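You operate a simulated robot arm through the tools that you are given. There is no shell and no other tool.

Carry out the task below with a simulated robot arm. There is one attempt and no reset: what you move stays moved.

JOB
Scoop loose soil into the black pot up to its line and press it down firm.
Fine: pressing sinks it a little under the line; open the well and shut it after; scoop and tamper go back, no soil beside the pot. Set down upright: wooden tamper.
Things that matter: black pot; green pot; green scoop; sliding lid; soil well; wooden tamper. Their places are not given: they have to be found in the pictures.

It is judged by the outcome, as a careful person would: the job done as asked, and still so three seconds after it is handed in. It fails if anything else is knocked over, pushed out of place, dropped, spilled or broken.

ROBOT AND FRAMES
A 7-joint arm with a fingered hand, fixed in place. Base frame: the origin is on the floor under the middle of its stand, x ahead of it, y to its left, z up; the work surface is at about z = 88. Lengths are in cm, angles in rad, forces in N, time in s.
It reaches about 122.8 cm from its shoulder. Its first joint turns from -2.007 to 2.007 rad. Payload 5 kg.
The TCP is the grasp point between the finger pads, 3.2 cm short of the fingertips. In the tool frame z runs along the fingers and y along their closing line. The gripper opens to 16 cm; its body begins 8.9 cm behind the TCP. The gripper is a hand of 4 fingers: y runs from the thumb to the fingers, the wrist lies at [0, 0, -26.7] in the tool frame.
Orientation is that of the tool frame in the base frame, as a unit quaternion [x, y, z, w]. With the fingers straight down and closing along the base's y, the tool's x points along the base's -x, its y along +y and its z along -z.

CONTROLS
- The arm moves only by the tool play_rows. Its argument "plan" is a list of rows, each a list of 6 numbers: the shift along the tool's x, y, z in cm, then the turn, a rotation vector about the tool's x, y, z in rad. In form: [[tx, ty, tz, ax, ay, az], ...]. A call has 1 to 20 rows; each row is the pose to reach, as a shift and turn from the pose commanded when the call began, along the tool's axes at that moment. Each row takes 0.2 s and may step no farther than 5 cm and 0.15 rad from the row before; otherwise, the whole call is refused. A pose out of reach is approached as far as the arm can. The call stops where the force on the tool passes 40 N (or 10 N more than at its start, if that is more) or the arm is blocked; 0.2 s more then pass. In this call time passes only in rows, and 0.2 s behind the last. It gives the time, the measured TCP pose, the force on the tool (base axes), the opening and the grip force at its end, in the units of the frame above (readings bear some noise), with the torque about the TCP (base axes, N m) and any sound that the robot's microphone picked up, and new pictures: "pictures" is both (left out), scene, wrist or none.
- Cameras (640 x 400 px; columns grow to the right, rows downward): "scene" is fixed at [4.19, -49.73, 163.73]; the picture's right is [0.67, -0.74, 0.00], its down [-0.43, -0.39, -0.82] and it looks along [0.61, 0.54, -0.58] (base axes); focal length 368 px, centre (320, 200). "wrist" rides on the gripper at [8, -0.4, -11.4] in the tool frame; the picture's right is [0.05, 1.00, 0.00], its down [-0.82, 0.04, -0.58] and it looks along [-0.58, 0.03, 0.82] (tool axes); focal length 265 px, centre (320, 200).
- slide_trunk(by): slides the trunk up (or, below 0, down) by that many cm; the arm rides with it, the base frame stays. It gives what a move gives, with no picture.
- curl_fingers(finger1, finger2, finger3, thumb_bend): sets how far each is bent, from 0 (flat) to 1 (curled in); at 0.3 the hand is open as for a grip, at 0.7 the pads meet at the TCP. One left out holds its place. A second passes; each finger stops where it meets its share of the squeeze, and holds until it gets a number again. It is the only way to open and close the hand. It gives what a move gives, with no picture; readings hold the bend of each and the force on the fingers (four entries, about 0 where the hand has none), thumb and palm.
- probe_pixels(camera, pixels): for up to 12 pixels [column, row] of the newest picture of that camera ("zoom" is the newest enlarged one), the place [x, y, z] in the base frame of the surface seen there, good to about 0.3 cm, but the place of the scene camera against the robot may be out by one fixed shift of up to 1.2 cm in any direction. It takes no simulated time.
- enlarge(camera, box): a new picture of the part [left, top, right, bottom] of that camera's present view, enlarged. It takes no simulated time.
- job_done(): hands the job in; it is judged then, once.

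Unless the task says otherwise, let go and move clear before handing in.

The tools are called after "Request:" as a command line: name --pt "numbers of a row" for each row, then --argument value for the rest, lists and objects as JSON in quotes. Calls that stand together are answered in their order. play_rows: Moves the arm, as the interface text tells. Its arguments: {"type":"object","properties":{"plan":{"type":"array","items":{"type":"array","items":{"type":"number"}}},"pictures":{"type":"string","enum":["both","scene","wrist","none"]}},"required":["plan"]} The other tools are called the same way: slide_trunk (by) moves the trunk up or down; curl_fingers (finger1, finger2, finger3, thumb_bend) moves the fingers one by one; probe_pixels (camera, pixels) gives the place of the surface under pixels of a picture; enlarge (camera, box) takes an enlarged picture of a part of a camera's view; job_done () hands the job in.

At the start:

```text
clock: 0.0
position: [63.62, -4.94, 126.62]
tool_rot: [0.0, 1.0, 0.0, 0.0]
force: [-0.5, 0.2, -1.0]
ft_torque: [-0.03, -0.02, -0.03]
opening: 15.99
grip_force: 0.0
shape: jaw
bend: [0.3, 0.3, 0.3, 0.3]
finger forces: [0.0, 0.1, 0.0, 0.0, 0.0, 0.0]
trunk travel left (down, up): [-62.5, 36.5]
```

scene: 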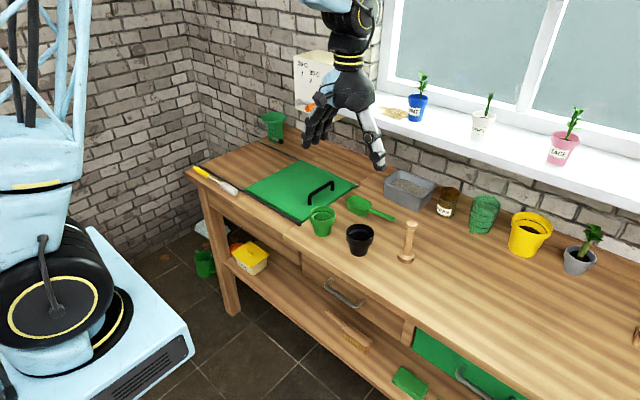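
wrist: 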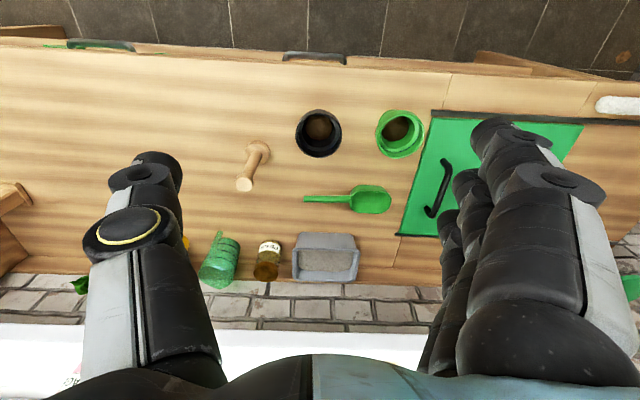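

The scene picture shows the green sliding lid (300,188) with a black handle, green scoop (370,207), black pot (360,238), green pot (322,221) and wooden tamper (408,240). I'll look closer and measure the places before moving.

Request:
enlarge --camera "scene" --box '[230, 140, 450, 280]'

Request:
enlarge --camera "wrist" --box '[220, 80, 600, 290]'

Request:
probe_pixels --camera "wrist" --pixels '[[318, 130], [318, 110], [400, 128], [370, 200], [310, 198], [243, 185], [257, 147], [445, 162], [432, 212], [430, 110], [400, 234], [580, 125]]'

Request:
probe_pixels --camera "scene" --pixels '[[360, 232], [322, 212], [358, 203], [390, 217], [411, 222], [406, 258], [310, 200], [332, 184], [244, 187], [302, 219], [357, 185], [300, 160]]'

```text
2.86 times, centred on (340, 210) of scene
```

zoom: 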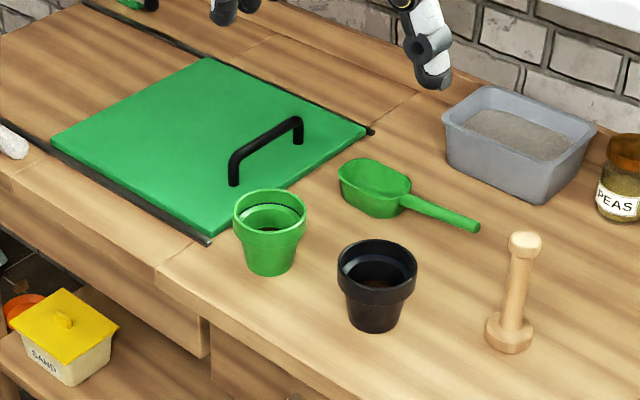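

```text
1.68 times, centred on (410, 185) of wrist
```

zoom: 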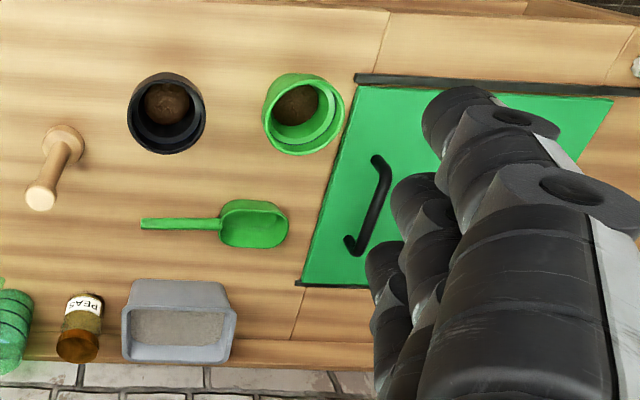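

```text
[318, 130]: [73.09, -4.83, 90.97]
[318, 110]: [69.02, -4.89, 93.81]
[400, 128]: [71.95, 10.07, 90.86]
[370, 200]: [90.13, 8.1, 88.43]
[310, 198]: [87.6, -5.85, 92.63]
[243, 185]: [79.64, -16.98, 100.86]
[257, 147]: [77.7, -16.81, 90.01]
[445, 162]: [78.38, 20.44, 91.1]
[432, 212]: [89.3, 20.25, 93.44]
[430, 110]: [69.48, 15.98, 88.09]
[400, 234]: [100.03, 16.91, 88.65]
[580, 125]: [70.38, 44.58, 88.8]
```

```text
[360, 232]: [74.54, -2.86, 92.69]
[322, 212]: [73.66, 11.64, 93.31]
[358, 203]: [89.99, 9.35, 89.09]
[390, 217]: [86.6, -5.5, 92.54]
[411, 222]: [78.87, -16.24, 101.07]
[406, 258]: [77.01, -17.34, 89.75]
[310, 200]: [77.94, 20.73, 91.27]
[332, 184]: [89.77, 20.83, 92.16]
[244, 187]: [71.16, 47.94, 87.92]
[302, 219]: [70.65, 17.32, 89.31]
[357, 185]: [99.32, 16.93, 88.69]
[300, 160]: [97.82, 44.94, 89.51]
```

The lid seems to run in two dark rails (x≈70 and x≈100) and slide toward +y, with its handle bar along x at about y=20.5. I'll inspect the rails' far end, the yellow/white tool beside them and the pot interiors.

Request:
enlarge --camera "scene" --box '[170, 100, 330, 200]'

Request:
probe_pixels --camera "scene" --pixels '[[197, 169], [215, 180], [236, 192], [222, 172], [275, 115], [284, 130], [262, 133], [283, 140], [240, 160], [190, 170], [246, 190], [300, 215]]'

Request:
enlarge --camera "scene" --box '[300, 180, 430, 270]'

Request:
enlarge --camera "wrist" --box '[280, 90, 440, 190]'

```text
4.00 times, centred on (250, 150) of scene
```

zoom: 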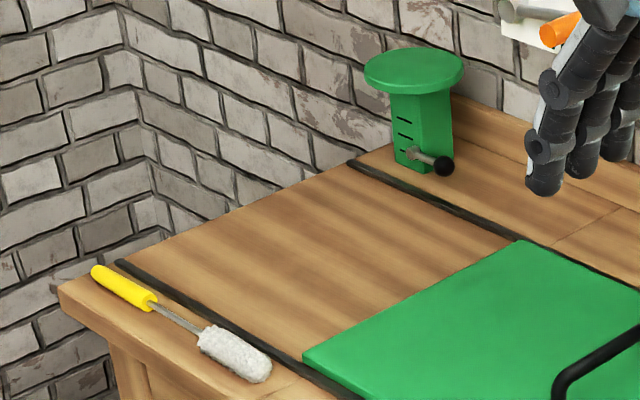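

```text
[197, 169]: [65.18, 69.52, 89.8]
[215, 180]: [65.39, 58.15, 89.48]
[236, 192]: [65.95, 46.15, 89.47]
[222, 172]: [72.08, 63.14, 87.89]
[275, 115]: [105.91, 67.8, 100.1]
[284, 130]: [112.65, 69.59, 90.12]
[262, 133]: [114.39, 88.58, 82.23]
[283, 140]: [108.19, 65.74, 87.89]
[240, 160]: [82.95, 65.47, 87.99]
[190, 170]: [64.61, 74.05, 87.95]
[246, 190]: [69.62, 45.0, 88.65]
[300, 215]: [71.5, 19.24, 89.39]
```

```text
4.44 times, centred on (365, 225) of scene
```

zoom: 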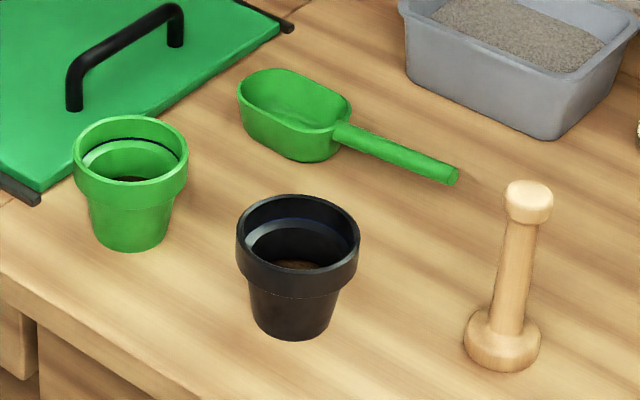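

```text
4.00 times, centred on (360, 140) of wrist
```

zoom: 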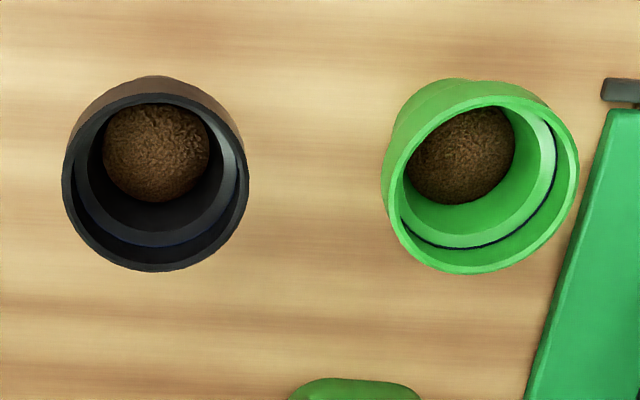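

Both pots hold a bit of soil at the bottom; the green one shows a dark line just below the rim, the black one's line is fainter. I'll measure rims, soil levels and the scoop from the wrist picture, whose frame is exact.

Request:
probe_pixels --camera "zoom" --pixels '[[68, 185], [244, 185], [155, 88], [155, 268], [155, 150], [120, 235], [155, 238], [425, 242], [545, 190], [460, 160], [480, 265], [390, 180]]'

Request:
enlarge --camera "wrist" --box '[290, 170, 410, 245]'

```text
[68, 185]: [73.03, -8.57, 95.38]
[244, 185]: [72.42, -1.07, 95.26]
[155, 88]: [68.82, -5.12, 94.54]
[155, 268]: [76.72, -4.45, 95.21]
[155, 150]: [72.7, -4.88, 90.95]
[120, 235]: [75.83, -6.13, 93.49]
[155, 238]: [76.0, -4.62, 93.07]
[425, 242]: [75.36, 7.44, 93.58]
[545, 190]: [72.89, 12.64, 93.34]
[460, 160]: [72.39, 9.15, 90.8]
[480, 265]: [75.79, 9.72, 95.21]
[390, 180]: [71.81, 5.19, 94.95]
```

```text
5.33 times, centred on (350, 208) of wrist
```

zoom: 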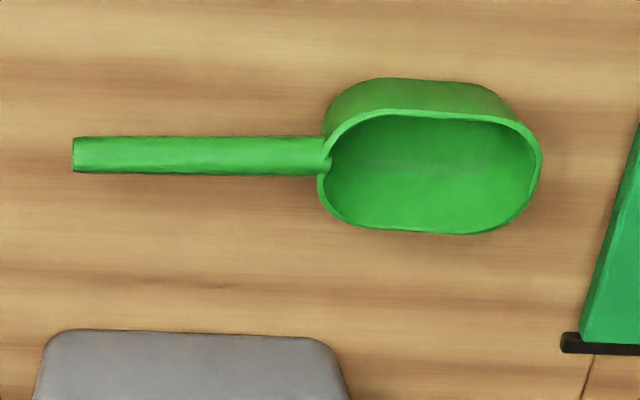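

Request:
probe_pixels --camera "zoom" --pixels '[[78, 155], [150, 155], [230, 156], [310, 157], [325, 130], [320, 200], [538, 170], [430, 113], [430, 232], [430, 170], [505, 150], [360, 170]]'

Request:
probe_pixels --camera "wrist" --pixels '[[447, 160], [441, 170], [437, 190], [430, 215], [415, 190], [460, 160], [440, 140], [440, 120], [425, 122], [404, 230], [245, 183], [255, 150]]'

```text
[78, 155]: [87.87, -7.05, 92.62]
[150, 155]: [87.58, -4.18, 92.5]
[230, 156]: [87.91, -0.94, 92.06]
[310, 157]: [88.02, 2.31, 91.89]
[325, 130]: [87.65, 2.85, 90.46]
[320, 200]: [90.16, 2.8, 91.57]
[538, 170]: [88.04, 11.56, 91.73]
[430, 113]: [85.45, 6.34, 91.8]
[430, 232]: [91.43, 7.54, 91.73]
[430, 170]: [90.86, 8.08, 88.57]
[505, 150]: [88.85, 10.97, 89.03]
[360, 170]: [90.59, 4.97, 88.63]
```

```text
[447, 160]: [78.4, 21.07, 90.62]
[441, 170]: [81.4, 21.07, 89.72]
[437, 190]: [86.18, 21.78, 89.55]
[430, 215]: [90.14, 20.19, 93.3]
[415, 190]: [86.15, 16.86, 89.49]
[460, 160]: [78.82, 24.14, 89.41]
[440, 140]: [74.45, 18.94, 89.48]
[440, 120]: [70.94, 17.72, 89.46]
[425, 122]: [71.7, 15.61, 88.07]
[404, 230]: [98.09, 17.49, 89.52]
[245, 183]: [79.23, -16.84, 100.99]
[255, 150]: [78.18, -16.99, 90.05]
```

The scoop's bowl spans y≈2.5–11.5 at x≈88 (rim z≈91.8), the lid handle bar lies at x≈77–91, y≈20.5, top z≈93.4, and lid face z≈89.5. I'll half-close the hand so the thumb clears the scoop, then go above the lid handle.

Request:
curl_fingers --finger1 0.48 --finger2 0.48 --finger3 0.48 --thumb_bend 0.48

Request:
play_rows --pt "-2.2 2.8 2.2 0 0 0" --pt "-4.5 5.6 4.4 0 0 0" --pt "-6.8 8.4 6.6 0 0 0" --pt "-9.0 11.2 8.8 0 0 0" --pt "-11.3 14.1 11.0 0 0 0" --pt "-13.6 16.9 13.2 0 0 0" --pt "-15.8 19.7 15.4 0 0 0" --pt "-18.1 22.5 17.6 0 0 0" --pt "-20.4 25.4 19.6 0 0 0"

```text
clock: 1.0
position: [63.54, -5.0, 126.7]
tool_rot: [0.0, 1.0, 0.0, 0.0]
force: [0.6, -0.1, -0.1]
ft_torque: [-0.01, -0.01, -0.01]
opening: 10.03
grip_force: 0.1
shape: fingers
bend: [0.48, 0.48, 0.48, 0.48]
finger forces: [0.0, 0.0, 0.1, 0.0, 0.0, 0.0]
trunk travel left (down, up): [-62.5, 36.5]
```

```text
clock: 3.0
position: [84.01, 20.71, 106.96]
tool_rot: [0.0, 1.0, 0.0, -0.001]
force: [-0.6, -0.3, 0.6]
ft_torque: [0.0, 0.03, -0.01]
opening: 9.99
grip_force: 0.0
shape: fingers
bend: [0.48, 0.48, 0.48, 0.48]
finger forces: [0.1, 0.0, 0.0, 0.0, 0.0, 0.1]
trunk travel left (down, up): [-62.5, 36.5]
```

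scene: 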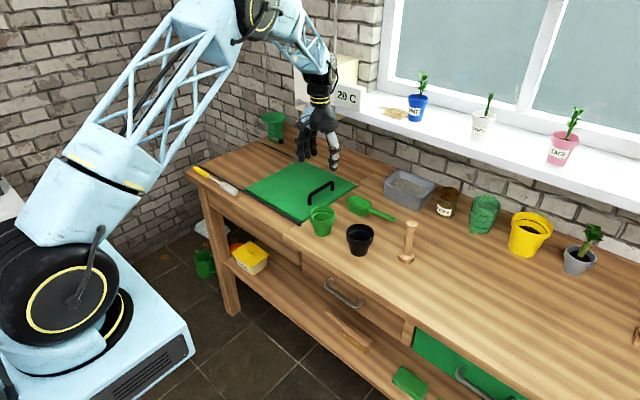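
wrist: 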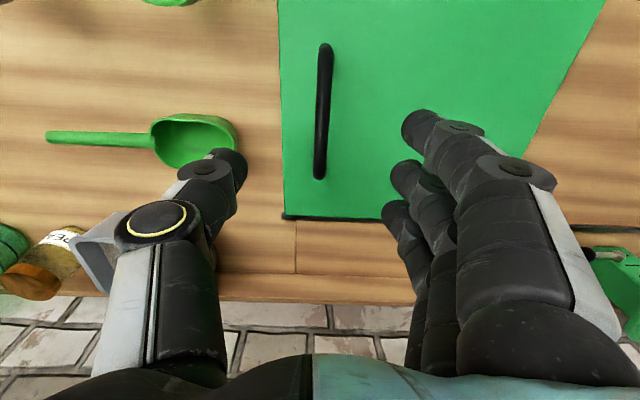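

The hand is above the handle bar (column 325, rows 45–180). I'll probe the bar again for exact coordinates.

Request:
probe_pixels --camera "wrist" --pixels '[[326, 50], [324, 80], [323, 110], [322, 140], [320, 172], [235, 130], [215, 155], [282, 100], [350, 120], [60, 138], [195, 165], [288, 216]]'

```text
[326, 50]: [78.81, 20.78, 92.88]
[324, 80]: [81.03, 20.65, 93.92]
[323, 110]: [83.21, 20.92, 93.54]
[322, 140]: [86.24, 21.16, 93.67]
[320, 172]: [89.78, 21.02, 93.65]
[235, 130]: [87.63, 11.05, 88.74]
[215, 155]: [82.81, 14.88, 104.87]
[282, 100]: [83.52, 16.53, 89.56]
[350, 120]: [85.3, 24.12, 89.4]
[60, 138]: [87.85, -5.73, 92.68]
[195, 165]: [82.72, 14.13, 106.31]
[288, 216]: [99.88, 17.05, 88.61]
```

Bar centre is at y≈20.8, z≈93.2, x 78–90. I'll descend straight to it.

Request:
play_rows --pt "0 0.1 3 0 0 0" --pt "0 0.1 6 0 0 0" --pt "0 0.1 9 0 0 0" --pt "0 0.1 11 0 0 0" --pt "0 0.1 12.7 0 0 0"

```text
clock: 4.2
position: [84.17, 20.54, 94.37]
tool_rot: [0.0, 1.0, 0.0, 0.0]
force: [-0.1, 0.4, 0.0]
ft_torque: [0.0, 0.01, 0.0]
opening: 9.98
grip_force: 0.1
shape: fingers
bend: [0.48, 0.48, 0.48, 0.48]
finger forces: [0.0, 0.0, 0.0, 0.0, 0.1, 0.0]
trunk travel left (down, up): [-62.5, 36.5]
```

scene: 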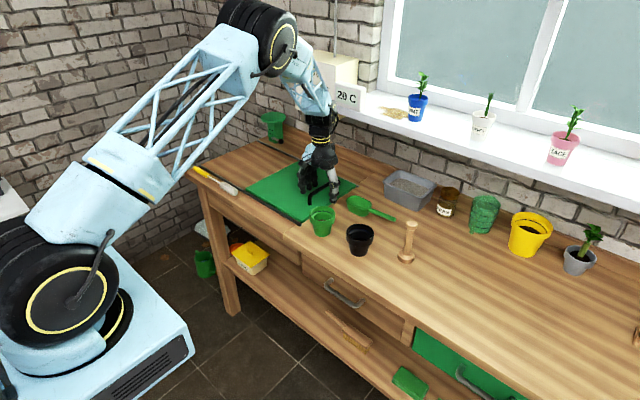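
wrist: 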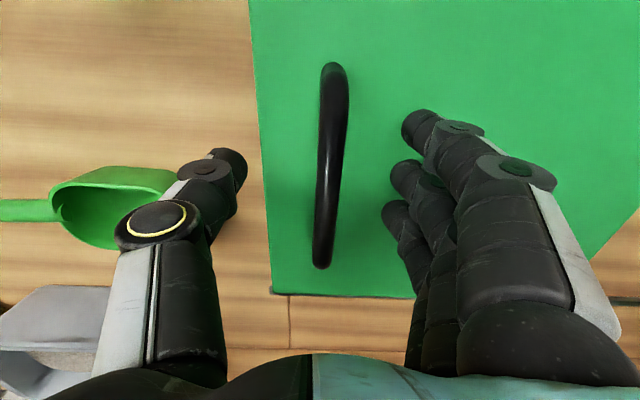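

The TCP (picture centre) sits right on the bar between rows 65 and 265. I'll close the hand on it.

Request:
curl_fingers --finger1 0.72 --finger2 0.72 --finger3 0.72 --thumb_bend 0.72

Request:
play_rows --pt "0 0.3 0 0 0 0" --pt "0 1.0 0 0 0 0"

```text
clock: 5.2
position: [84.14, 20.83, 94.28]
tool_rot: [-0.001, 1.0, -0.001, -0.002]
force: [0.7, 10.6, -13.5]
ft_torque: [0.07, 0.0, 0.02]
opening: 2.67
grip_force: 11.7
shape: fingers
bend: [0.7, 0.7, 0.7, 0.7]
finger forces: [6.5, 6.5, 6.5, 0.0, 4.5, 0.1]
trunk travel left (down, up): [-62.5, 36.5]
```

```text
clock: 5.8
position: [84.15, 21.45, 94.26]
tool_rot: [0.0, 1.0, -0.001, -0.001]
force: [-2.1, -0.9, -14.6]
ft_torque: [-0.08, -0.04, -0.02]
opening: 2.67
grip_force: 11.3
shape: fingers
bend: [0.7, 0.7, 0.7, 0.69]
finger forces: [5.1, 4.9, 4.8, 0.1, 7.5, 0.0]
trunk travel left (down, up): [-62.5, 36.5]
```

scene: 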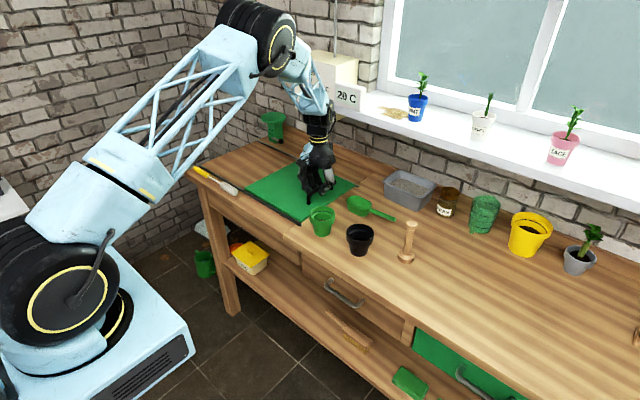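
wrist: 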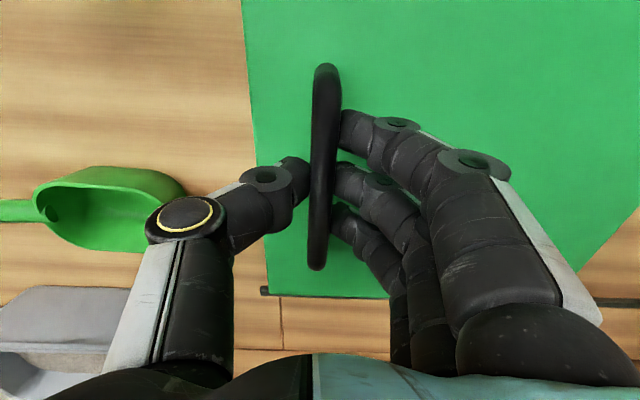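

The bar is held between thumb and fingers and the lid moves freely. I'll slide it along +y.

Request:
play_rows --pt "0 1.5 0 0 0 0" --pt "0 3.5 0 0 0 0" --pt "0 5.5 0 0 0 0" --pt "0 7.5 0 0 0 0" --pt "0 9.5 0 0 0 0" --pt "0 11.5 0 0 0 0" --pt "0 13.5 0 0 0 0" --pt "0 15.5 0 0 0 0" --pt "0 17.5 0 0 0 0"

```text
clock: 7.8
position: [84.12, 39.32, 94.32]
tool_rot: [0.0, 1.0, 0.0, -0.001]
force: [-3.3, 0.8, -18.8]
ft_torque: [-0.09, 0.04, -0.01]
opening: 2.71
grip_force: 11.3
shape: fingers
bend: [0.7, 0.7, 0.7, 0.69]
finger forces: [5.6, 5.5, 5.4, 0.0, 6.9, 0.0]
trunk travel left (down, up): [-62.5, 36.5]
```

scene: 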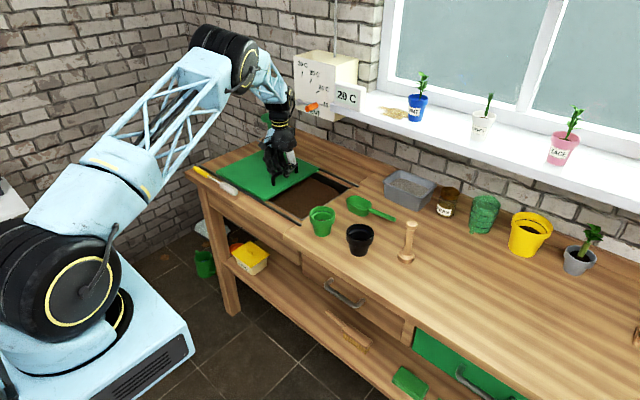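
wrist: 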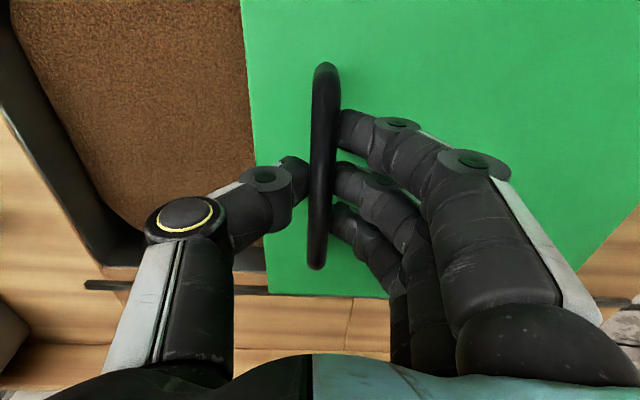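

The soil well is appearing (brown area, columns 20–250 in wrist view). I'll continue sliding to uncover it fully.

Request:
play_rows --pt "0 1.5 0 0 0 0" --pt "0 3.5 0 0 0 0" --pt "0 5.5 0 0 0 0" --pt "0 7 0 0 0 0" --pt "0 8.2 0 0 0 0" --pt "0 8.8 0 0 0 0"

```text
clock: 9.2
position: [84.11, 47.88, 94.35]
tool_rot: [0.0, 1.0, -0.001, -0.001]
force: [-1.3, -1.1, -16.7]
ft_torque: [-0.1, 0.0, -0.02]
opening: 2.72
grip_force: 11.2
shape: fingers
bend: [0.7, 0.7, 0.7, 0.69]
finger forces: [5.1, 4.9, 4.8, 0.1, 7.8, 0.0]
trunk travel left (down, up): [-62.5, 36.5]
```

scene: 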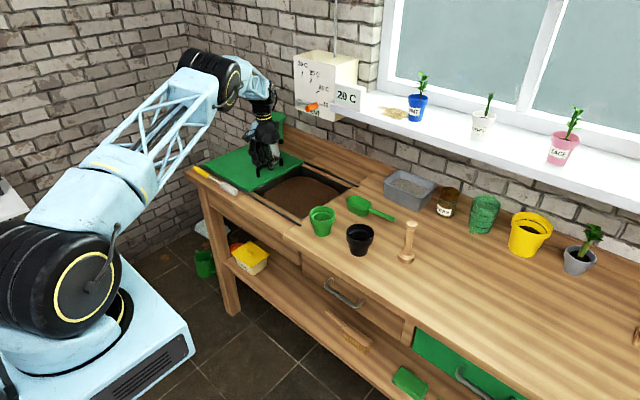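
wrist: 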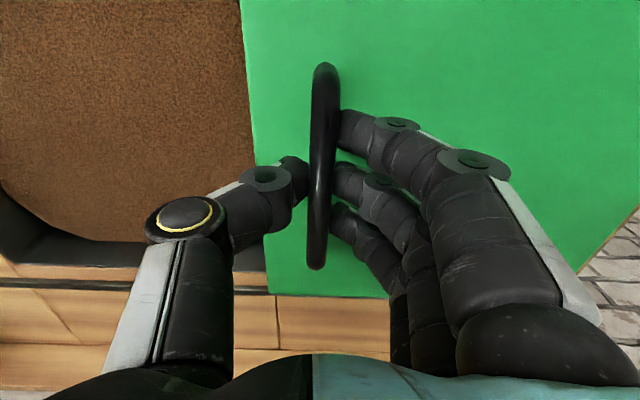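

Most of the well is uncovered; the lid's near edge is now at y≈43.5. I'll measure the well.

Request:
enlarge --camera "scene" --box '[180, 130, 400, 270]'

Request:
probe_pixels --camera "scene" --pixels '[[300, 195], [270, 195], [320, 185], [300, 212], [335, 190], [285, 180], [310, 205], [346, 186], [299, 218], [330, 200], [322, 207], [260, 193]]'

Request:
probe_pixels --camera "wrist" --pixels '[[100, 100], [200, 60], [50, 215], [10, 200], [100, 245], [60, 240], [100, 270], [200, 150], [244, 60], [20, 60]]'

```text
2.86 times, centred on (290, 200) of scene
```

zoom: 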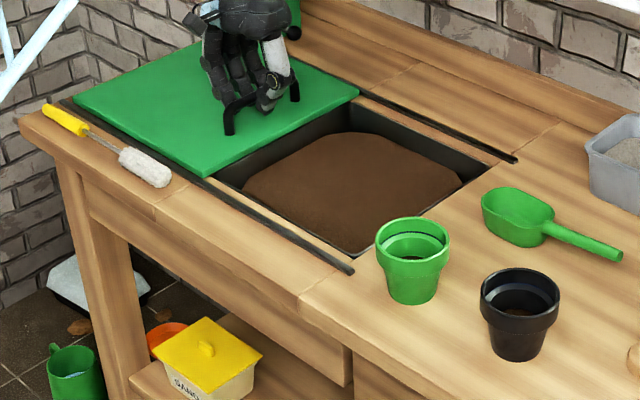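

```text
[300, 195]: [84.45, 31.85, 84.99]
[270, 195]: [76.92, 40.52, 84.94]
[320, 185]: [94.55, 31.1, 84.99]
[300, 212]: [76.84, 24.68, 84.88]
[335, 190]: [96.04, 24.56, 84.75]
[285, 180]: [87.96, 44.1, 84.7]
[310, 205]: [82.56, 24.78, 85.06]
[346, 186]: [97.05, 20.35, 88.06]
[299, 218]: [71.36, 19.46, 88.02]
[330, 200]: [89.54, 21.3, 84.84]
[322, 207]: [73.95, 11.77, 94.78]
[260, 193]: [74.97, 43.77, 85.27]
```

```text
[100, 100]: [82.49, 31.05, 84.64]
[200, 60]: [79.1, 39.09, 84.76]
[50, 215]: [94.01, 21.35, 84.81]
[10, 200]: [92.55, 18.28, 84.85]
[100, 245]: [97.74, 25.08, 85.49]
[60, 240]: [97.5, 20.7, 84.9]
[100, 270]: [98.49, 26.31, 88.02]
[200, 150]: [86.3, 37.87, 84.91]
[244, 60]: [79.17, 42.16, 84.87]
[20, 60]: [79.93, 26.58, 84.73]
```

Soil surface is at z≈84.8 inside x≈75–97, y≈19–44, enough room to scoop. I'll release the lid handle and check positions of the gray bin and scoop for the next approach.

Request:
curl_fingers --finger1 0.5 --finger2 0.5 --finger3 0.5 --thumb_bend 0.5

Request:
play_rows --pt "0 0 -1.5 0 0 0" --pt "0 0 -4 0 0 0" --pt "0 0 -8 0 0 0" --pt "0 0 -12 0 0 0"

Request:
probe_pixels --camera "scene" --pixels '[[385, 180], [386, 195], [428, 208], [410, 200], [399, 173], [437, 187], [365, 200], [392, 219], [348, 203], [446, 210], [406, 258], [411, 221]]'

```text
clock: 10.2
position: [84.11, 47.8, 94.35]
tool_rot: [0.0, 1.0, 0.0, 0.0]
force: [0.2, 0.1, 0.6]
ft_torque: [0.0, -0.02, 0.02]
opening: 9.06
grip_force: 0.2
shape: fingers
bend: [0.5, 0.5, 0.5, 0.5]
finger forces: [0.1, 0.0, 0.1, 0.0, 0.1, 0.1]
trunk travel left (down, up): [-62.5, 36.5]
```

```text
clock: 11.2
position: [84.21, 47.61, 106.29]
tool_rot: [-0.001, 1.0, 0.0, 0.0]
force: [-0.1, 0.8, 0.1]
ft_torque: [0.03, -0.01, 0.01]
opening: 9.03
grip_force: 0.0
shape: fingers
bend: [0.5, 0.5, 0.5, 0.5]
finger forces: [0.0, 0.0, 0.0, 0.1, 0.0, 0.0]
trunk travel left (down, up): [-62.5, 36.5]
```

scene: 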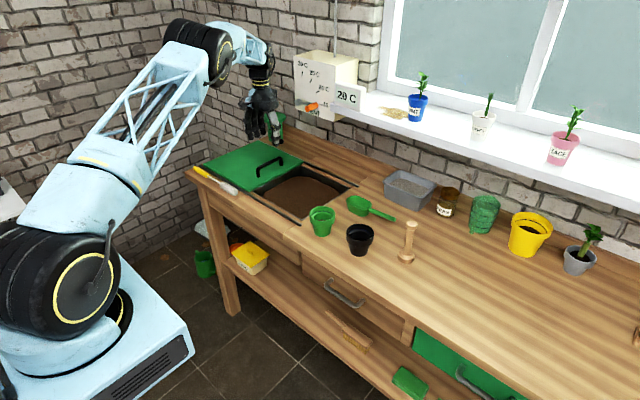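
wrist: 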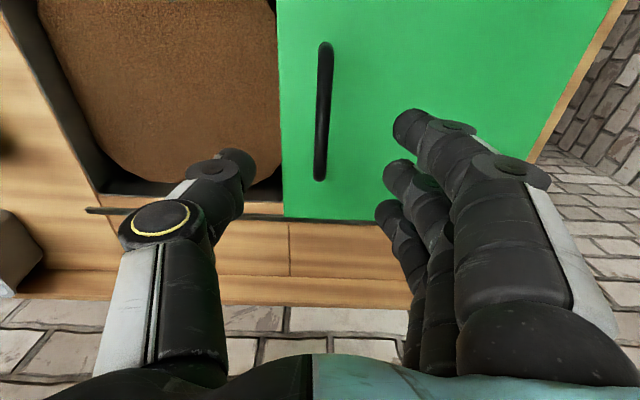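

```text
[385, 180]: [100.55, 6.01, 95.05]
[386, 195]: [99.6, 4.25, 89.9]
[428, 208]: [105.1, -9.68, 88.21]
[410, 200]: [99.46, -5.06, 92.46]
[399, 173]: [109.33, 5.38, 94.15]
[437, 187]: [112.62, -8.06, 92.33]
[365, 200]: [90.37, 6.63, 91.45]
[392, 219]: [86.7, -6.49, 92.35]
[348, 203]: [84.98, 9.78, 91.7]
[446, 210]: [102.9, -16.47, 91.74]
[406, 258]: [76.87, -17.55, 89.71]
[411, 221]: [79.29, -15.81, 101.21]
```

The bin starts at x≈99.5 so there is room around the scoop handle (x≈88, y −7…2.3). I'll move above the handle while yawing −90° so the fingers close across it and the camera looks toward the bowl.

Request:
play_rows --pt "-0.3 -4.2 -0.3 0 0 -0.131" --pt "-0.6 -8.3 -0.6 0 0 -0.262" --pt "-0.9 -12.5 -0.6 0 0 -0.393" --pt "-1.3 -16.7 -0.6 0 0 -0.524" --pt "-1.6 -20.8 -0.6 0 0 -0.654" --pt "-1.9 -25 -0.6 0 0 -0.785" --pt "-2.2 -29.2 -0.6 0 0 -0.916" --pt "-2.5 -33.3 -0.6 0 0 -1.047" --pt "-2.8 -37.5 -0.6 0 0 -1.178" --pt "-3.2 -41.7 -0.6 0 0 -1.309" --pt "-3.5 -45.8 -0.6 0 0 -1.44" --pt "-3.8 -50 -0.6 0 0 -1.571"

```text
clock: 13.8
position: [87.85, -2.09, 107.03]
tool_rot: [0.708, -0.707, -0.001, -0.001]
force: [0.0, 0.6, 0.9]
ft_torque: [0.03, -0.01, 0.0]
opening: 9.07
grip_force: 0.1
shape: fingers
bend: [0.5, 0.5, 0.5, 0.5]
finger forces: [0.0, 0.0, 0.1, 0.0, 0.0, 0.0]
trunk travel left (down, up): [-62.5, 36.5]
```

scene: 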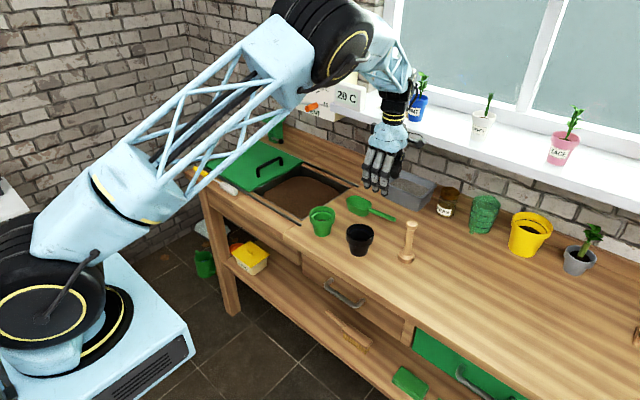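
wrist: 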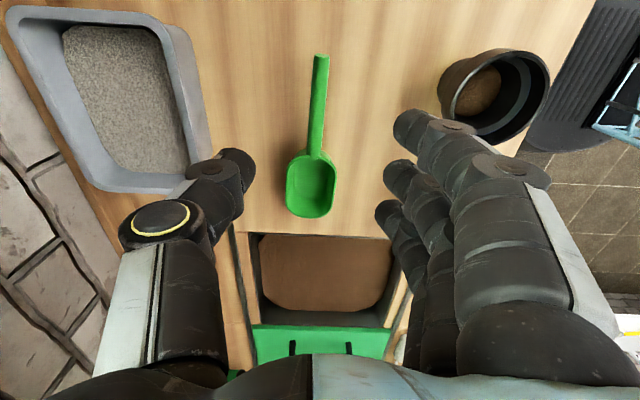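

The scoop handle runs down columns 320→312 below the hand. I'll probe it for precise alignment.

Request:
probe_pixels --camera "wrist" --pixels '[[321, 60], [319, 80], [317, 100], [315, 125], [313, 148], [310, 212], [290, 180], [334, 175], [312, 180], [312, 200], [195, 165], [205, 100]]'

Request:
enlarge --camera "wrist" --box '[240, 30, 400, 230]'

```text
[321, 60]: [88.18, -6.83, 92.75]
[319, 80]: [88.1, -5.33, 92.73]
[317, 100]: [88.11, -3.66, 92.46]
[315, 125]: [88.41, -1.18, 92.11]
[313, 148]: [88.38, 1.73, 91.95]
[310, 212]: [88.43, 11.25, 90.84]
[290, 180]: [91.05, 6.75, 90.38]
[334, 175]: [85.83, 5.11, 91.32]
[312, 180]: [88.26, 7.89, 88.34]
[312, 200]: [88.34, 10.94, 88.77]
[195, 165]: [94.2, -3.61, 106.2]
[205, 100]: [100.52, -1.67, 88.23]
```

```text
2.00 times, centred on (320, 130) of wrist
```

zoom: 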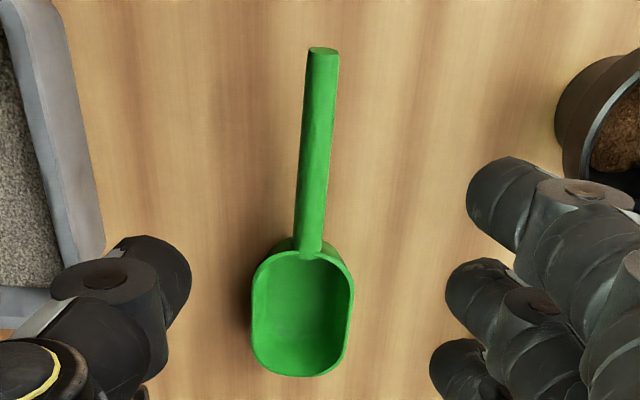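

Handle axis is at x≈88.25, top z≈92.4 at y≈−2.4. I'll descend with the hand around it.

Request:
play_rows --pt "0.3 -0.4 3.5 0 0 0" --pt "0.3 -0.4 7 0 0 0" --pt "0.3 -0.4 10 0 0 0" --pt "0.3 -0.4 12.5 0 0 0" --pt "0.3 -0.4 13.8 0 0 0" --pt "0.3 -0.4 14.5 0 0 0"

```text
clock: 15.2
position: [88.32, -2.3, 92.45]
tool_rot: [-0.707, 0.707, 0.0, 0.001]
force: [0.4, -0.5, 0.2]
ft_torque: [-0.02, 0.01, 0.06]
opening: 9.07
grip_force: 0.1
shape: fingers
bend: [0.5, 0.5, 0.5, 0.5]
finger forces: [0.0, 0.1, 0.1, 0.1, 0.0, 0.1]
trunk travel left (down, up): [-62.5, 36.5]
```

scene: 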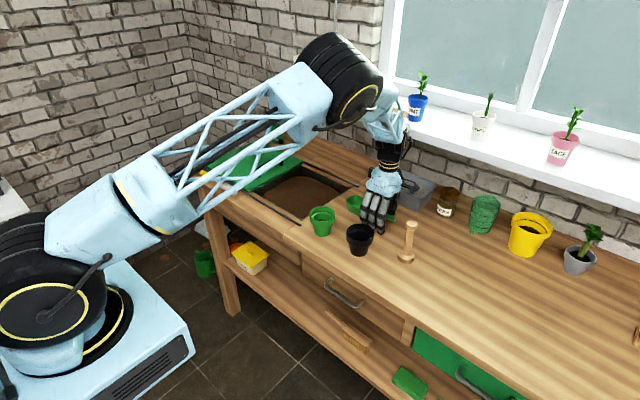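
wrist: 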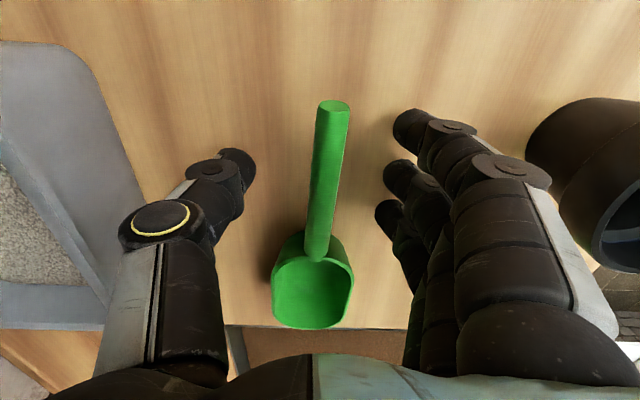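

The handle (col 325, rows 105–255) is centred between thumb and fingers. I'll go 0.4 cm lower and close.

Request:
play_rows --pt "0 0 0.2 0 0 0" --pt "0 0 0.4 0 0 0" --pictures "none"

Request:
curl_fingers --finger1 0.75 --finger2 0.75 --finger3 0.75 --thumb_bend 0.75

Request:
enlarge --camera "wrist" --box '[160, 60, 480, 340]'

```text
clock: 15.8
position: [88.4, -2.37, 92.08]
tool_rot: [0.707, -0.707, -0.001, -0.001]
force: [-0.2, 0.5, 1.2]
ft_torque: [-0.02, -0.01, -0.02]
opening: 9.06
grip_force: 0.9
shape: fingers
bend: [0.5, 0.5, 0.5, 0.5]
finger forces: [0.1, 0.0, 0.0, 0.0, 0.6, 0.0]
trunk travel left (down, up): [-62.5, 36.5]
```

```text
clock: 16.8
position: [88.26, -2.46, 92.03]
tool_rot: [-0.707, 0.707, 0.0, 0.0]
force: [0.1, 0.4, -1.5]
ft_torque: [0.03, 0.03, 0.01]
opening: 1.69
grip_force: 0.6
shape: fingers
bend: [0.75, 0.73, 0.75, 0.73]
finger forces: [0.1, 0.0, 0.5, 0.0, 0.3, 0.0]
trunk travel left (down, up): [-62.5, 36.5]
```

```text
1.43 times, centred on (320, 200) of wrist
```

zoom: 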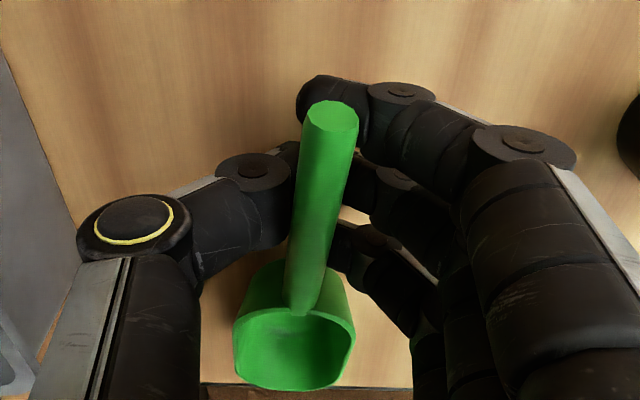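

The fingers have wrapped under the handle but force is low (0.6 N). I'll close further for a firm grip.

Request:
curl_fingers --finger1 0.95 --finger2 0.95 --finger3 0.95 --thumb_bend 0.95

Request:
enlarge --camera "wrist" --box '[160, 60, 480, 340]'

Request:
enlarge --camera "scene" --box '[310, 130, 450, 270]'

```text
clock: 17.8
position: [88.27, -2.44, 92.0]
tool_rot: [-0.707, 0.707, -0.001, 0.0]
force: [-0.3, 0.1, -0.6]
ft_torque: [-0.01, -0.03, 0.0]
opening: 4.35
grip_force: 0.3
shape: fingers
bend: [0.95, 0.84, 0.95, 0.95]
finger forces: [0.0, 0.1, 0.2, 0.0, 0.0, 0.0]
trunk travel left (down, up): [-62.5, 36.5]
```

```text
1.43 times, centred on (320, 200) of wrist
```

zoom: 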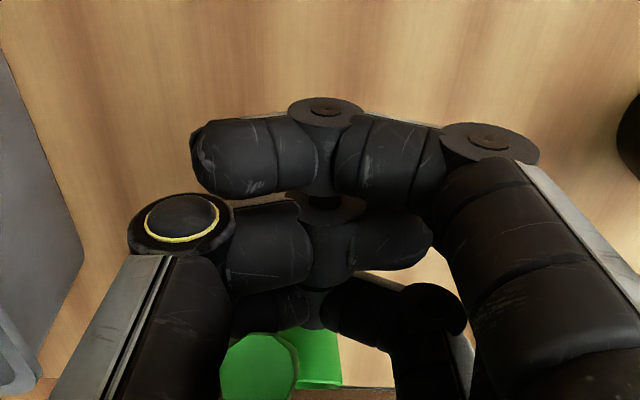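

```text
2.86 times, centred on (380, 200) of scene
```

zoom: 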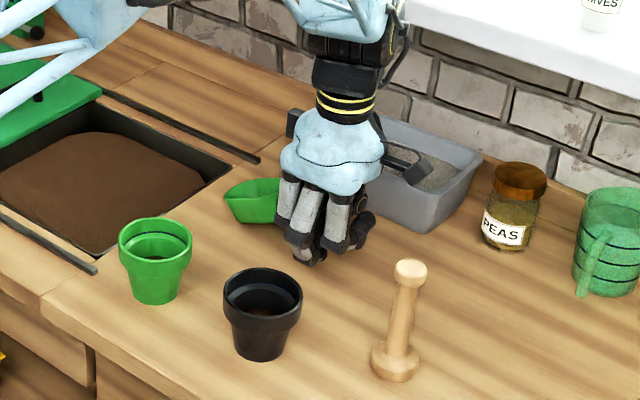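

The scoop slipped out of the closing fingers and moved (green end at zoom (260,370)). I'll open the hand, rise and look.

Request:
curl_fingers --finger1 0.45 --finger2 0.45 --finger3 0.45 --thumb_bend 0.45

Request:
enlarge --camera "wrist" --box '[160, 60, 480, 340]'

Request:
enlarge --camera "scene" --box '[310, 130, 450, 270]'

```text
clock: 18.8
position: [88.32, -2.37, 92.08]
tool_rot: [-0.707, 0.707, -0.001, 0.0]
force: [0.1, -0.1, -0.2]
ft_torque: [-0.01, -0.01, -0.02]
opening: 11.03
grip_force: 0.1
shape: fingers
bend: [0.45, 0.45, 0.45, 0.45]
finger forces: [0.0, 0.0, 0.1, 0.1, 0.0, 0.0]
trunk travel left (down, up): [-62.5, 36.5]
```

```text
1.43 times, centred on (320, 200) of wrist
```

zoom: 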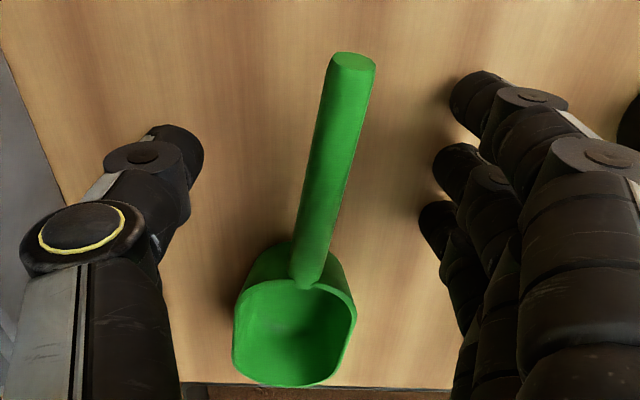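

```text
2.86 times, centred on (380, 200) of scene
```

zoom: 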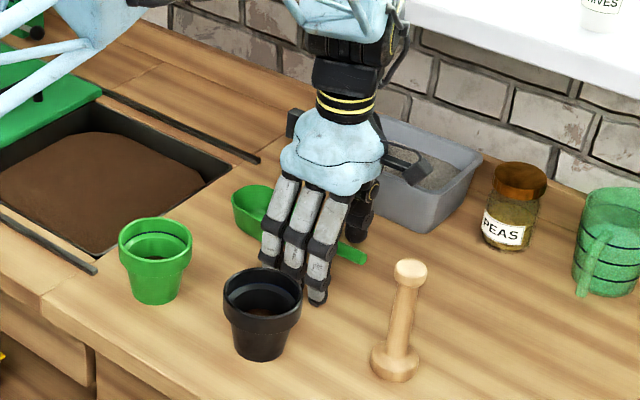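

The scoop settled back on the table, slightly turned. The fingertips hook inward strongly at 0.7+, so I'll rise clear and study the finger geometry in free air before regrasping.

Request:
play_rows --pt "0 0 -2 0 0 0" --pt "0 0 -5 0 0 0" --pt "0 0 -9 0 0 0" --pt "0 0 -12 0 0 0"

Request:
curl_fingers --finger1 0.65 --finger2 0.65 --finger3 0.65 --thumb_bend 0.65

Request:
enlarge --camera "wrist" --box '[160, 60, 480, 340]'

Request:
enlarge --camera "scene" --box '[330, 100, 450, 220]'

```text
clock: 19.8
position: [88.25, -2.38, 104.01]
tool_rot: [-0.707, 0.707, -0.001, 0.0]
force: [-0.5, -0.3, 0.3]
ft_torque: [-0.01, -0.03, 0.02]
opening: 11.05
grip_force: 0.0
shape: fingers
bend: [0.45, 0.45, 0.45, 0.45]
finger forces: [0.0, 0.0, 0.1, 0.0, 0.0, 0.0]
trunk travel left (down, up): [-62.5, 36.5]
```

scene: 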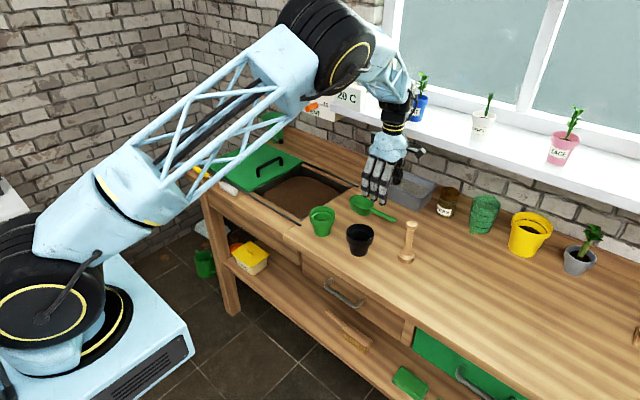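
wrist: 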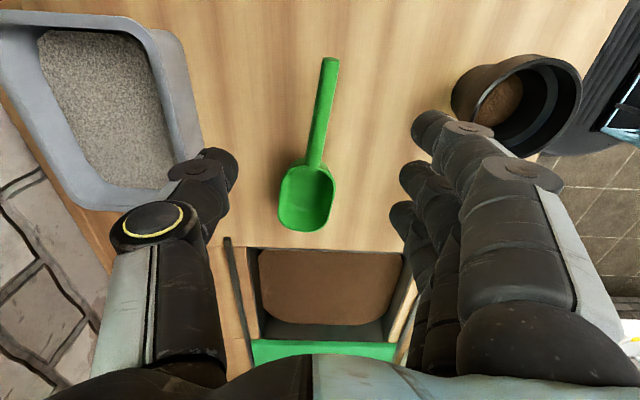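

```text
clock: 20.8
position: [88.2, -2.35, 103.96]
tool_rot: [-0.707, 0.708, 0.0, 0.0]
force: [-0.5, 0.0, -0.2]
ft_torque: [0.01, 0.0, 0.01]
opening: 3.73
grip_force: 0.1
shape: fingers
bend: [0.65, 0.65, 0.65, 0.65]
finger forces: [0.0, 0.0, 0.0, 0.0, 0.0, 0.0]
trunk travel left (down, up): [-62.5, 36.5]
```

```text
1.43 times, centred on (320, 200) of wrist
```

zoom: 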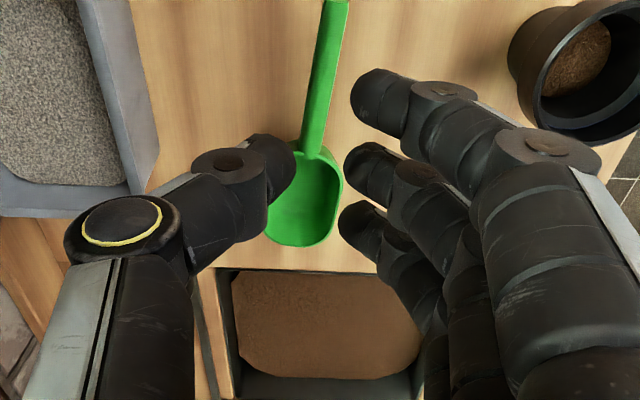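

```text
3.33 times, centred on (390, 160) of scene
```

zoom: 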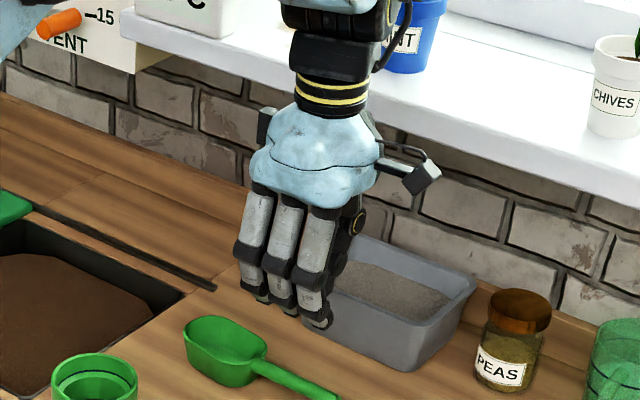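

Request:
enlarge --camera "wrist" --box '[160, 60, 480, 340]'

Request:
probe_pixels --camera "zoom" --pixels '[[375, 105], [405, 115], [440, 90], [545, 145], [370, 165], [355, 180], [415, 175], [360, 220], [285, 160], [255, 160], [228, 160], [130, 220]]'

```text
1.43 times, centred on (320, 200) of wrist
```

zoom: 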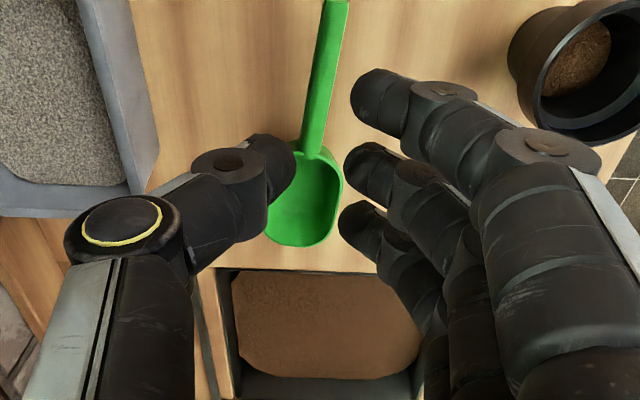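

```text
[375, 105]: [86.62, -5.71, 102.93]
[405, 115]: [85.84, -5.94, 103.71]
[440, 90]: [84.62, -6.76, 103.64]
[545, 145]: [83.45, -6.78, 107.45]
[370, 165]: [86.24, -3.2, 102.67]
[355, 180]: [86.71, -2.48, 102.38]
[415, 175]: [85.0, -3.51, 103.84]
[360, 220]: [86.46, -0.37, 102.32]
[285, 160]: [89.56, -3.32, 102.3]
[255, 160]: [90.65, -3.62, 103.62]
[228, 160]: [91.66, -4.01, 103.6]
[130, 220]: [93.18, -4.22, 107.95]
```

At bend 0.65 the tip ends sit about 1.5 cm beyond the TCP and ±1.2 cm apart, so a true pinch needs the handle ~1.4 cm beyond the TCP. I'll open a little and probe the scoop's present pose.

Request:
curl_fingers --finger1 0.5 --finger2 0.5 --finger3 0.5 --thumb_bend 0.5

Request:
enlarge --camera "wrist" --box '[230, 40, 390, 240]'

Request:
probe_pixels --camera "zoom" --pixels '[[401, 65], [385, 110], [370, 160], [355, 210], [342, 245], [330, 380], [375, 330], [270, 330], [310, 320], [300, 270], [385, 290], [335, 350]]'

```text
clock: 21.8
position: [88.32, -2.34, 103.96]
tool_rot: [0.707, -0.707, 0.0, 0.0]
force: [-0.5, 0.8, -0.2]
ft_torque: [0.0, -0.01, 0.0]
opening: 9.03
grip_force: 0.0
shape: fingers
bend: [0.5, 0.5, 0.5, 0.5]
finger forces: [0.1, 0.0, 0.0, 0.0, 0.1, 0.0]
trunk travel left (down, up): [-62.5, 36.5]
```

```text
2.00 times, centred on (310, 140) of wrist
```

zoom: 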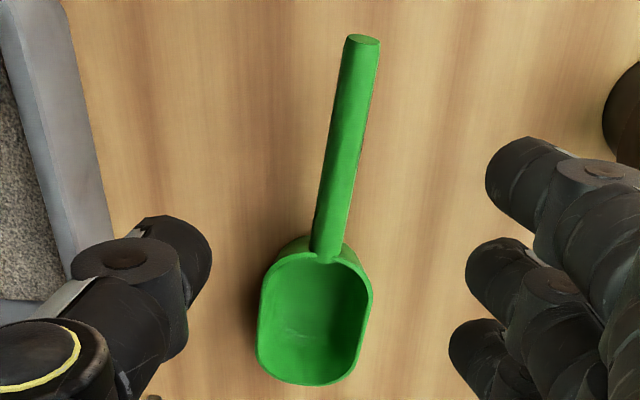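

```text
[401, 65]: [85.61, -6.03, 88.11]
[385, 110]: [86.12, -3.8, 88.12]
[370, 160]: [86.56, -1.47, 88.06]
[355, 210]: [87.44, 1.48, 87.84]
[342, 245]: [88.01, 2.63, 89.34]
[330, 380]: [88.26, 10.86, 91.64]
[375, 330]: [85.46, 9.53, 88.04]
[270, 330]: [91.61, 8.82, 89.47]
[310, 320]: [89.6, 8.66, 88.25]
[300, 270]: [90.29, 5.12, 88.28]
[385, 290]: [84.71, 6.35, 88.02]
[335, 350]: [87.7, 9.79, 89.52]
```

Request:
probe_pixels --camera "zoom" --pixels '[[361, 55], [354, 85], [350, 110], [342, 150], [335, 190], [329, 235], [315, 382], [370, 300], [262, 310], [325, 262], [340, 110], [363, 110]]'

```text
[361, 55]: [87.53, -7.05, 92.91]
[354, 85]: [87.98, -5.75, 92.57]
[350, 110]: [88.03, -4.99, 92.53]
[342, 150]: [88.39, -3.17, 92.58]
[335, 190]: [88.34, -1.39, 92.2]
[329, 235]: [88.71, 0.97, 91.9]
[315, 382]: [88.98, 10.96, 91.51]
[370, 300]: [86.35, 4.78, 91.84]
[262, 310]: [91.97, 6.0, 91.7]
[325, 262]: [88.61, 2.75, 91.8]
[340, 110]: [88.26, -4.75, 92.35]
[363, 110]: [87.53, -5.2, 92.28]
```

The handle now runs from (87.6,−7.1) to (88.7,1.0), turned about 8°. I'll align to that and descend so the fingertips meet it at mid-height (TCP z≈93.3).

Request:
play_rows --pt "-0.3 0 2 0 0 0.07" --pt "-0.75 0 4.5 0 0 0.14" --pt "-0.75 0 7.5 0 0 0.14" --pt "-0.75 0 9.5 0 0 0.14" --pt "-0.75 0 10.7 0 0 0.14"

Request:
curl_fingers --finger1 0.62 --finger2 0.62 --finger3 0.62 --thumb_bend 0.62

Request:
enlarge --camera "wrist" --box '[160, 60, 480, 340]'

```text
clock: 23.0
position: [88.31, -1.68, 93.34]
tool_rot: [-0.656, 0.755, 0.0, 0.0]
force: [0.5, -1.0, -0.7]
ft_torque: [0.0, 0.01, -0.01]
opening: 9.07
grip_force: 0.1
shape: fingers
bend: [0.5, 0.5, 0.5, 0.5]
finger forces: [0.0, 0.0, 0.1, 0.0, 0.1, 0.0]
trunk travel left (down, up): [-62.5, 36.5]
```

scene: 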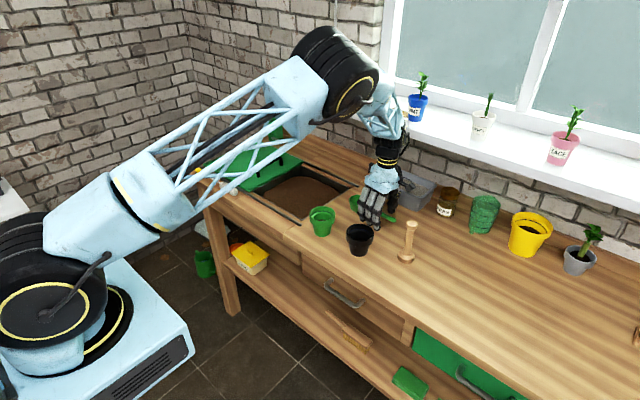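
wrist: 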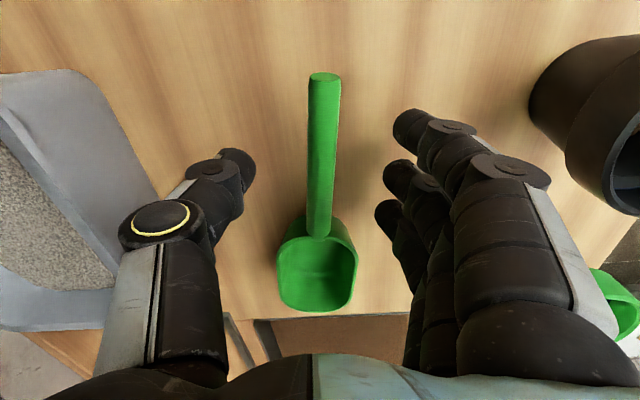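

```text
clock: 24.0
position: [88.17, -1.82, 93.38]
tool_rot: [-0.656, 0.755, 0.0, -0.001]
force: [1.0, 0.2, 0.1]
ft_torque: [0.02, 0.01, -0.04]
opening: 4.73
grip_force: 0.1
shape: fingers
bend: [0.62, 0.62, 0.62, 0.62]
finger forces: [0.0, 0.0, 0.0, 0.1, 0.0, 0.0]
trunk travel left (down, up): [-62.5, 36.5]
```

```text
1.43 times, centred on (320, 200) of wrist
```

zoom: 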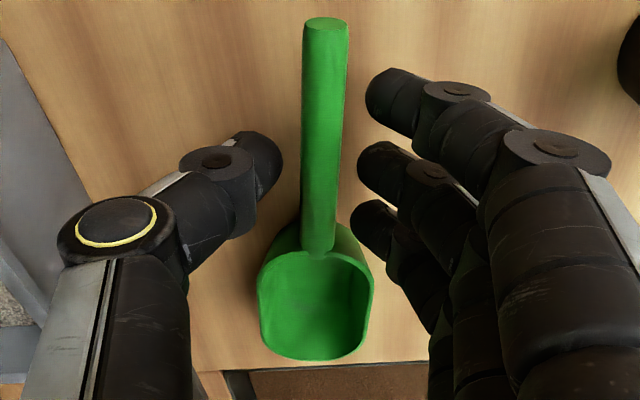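

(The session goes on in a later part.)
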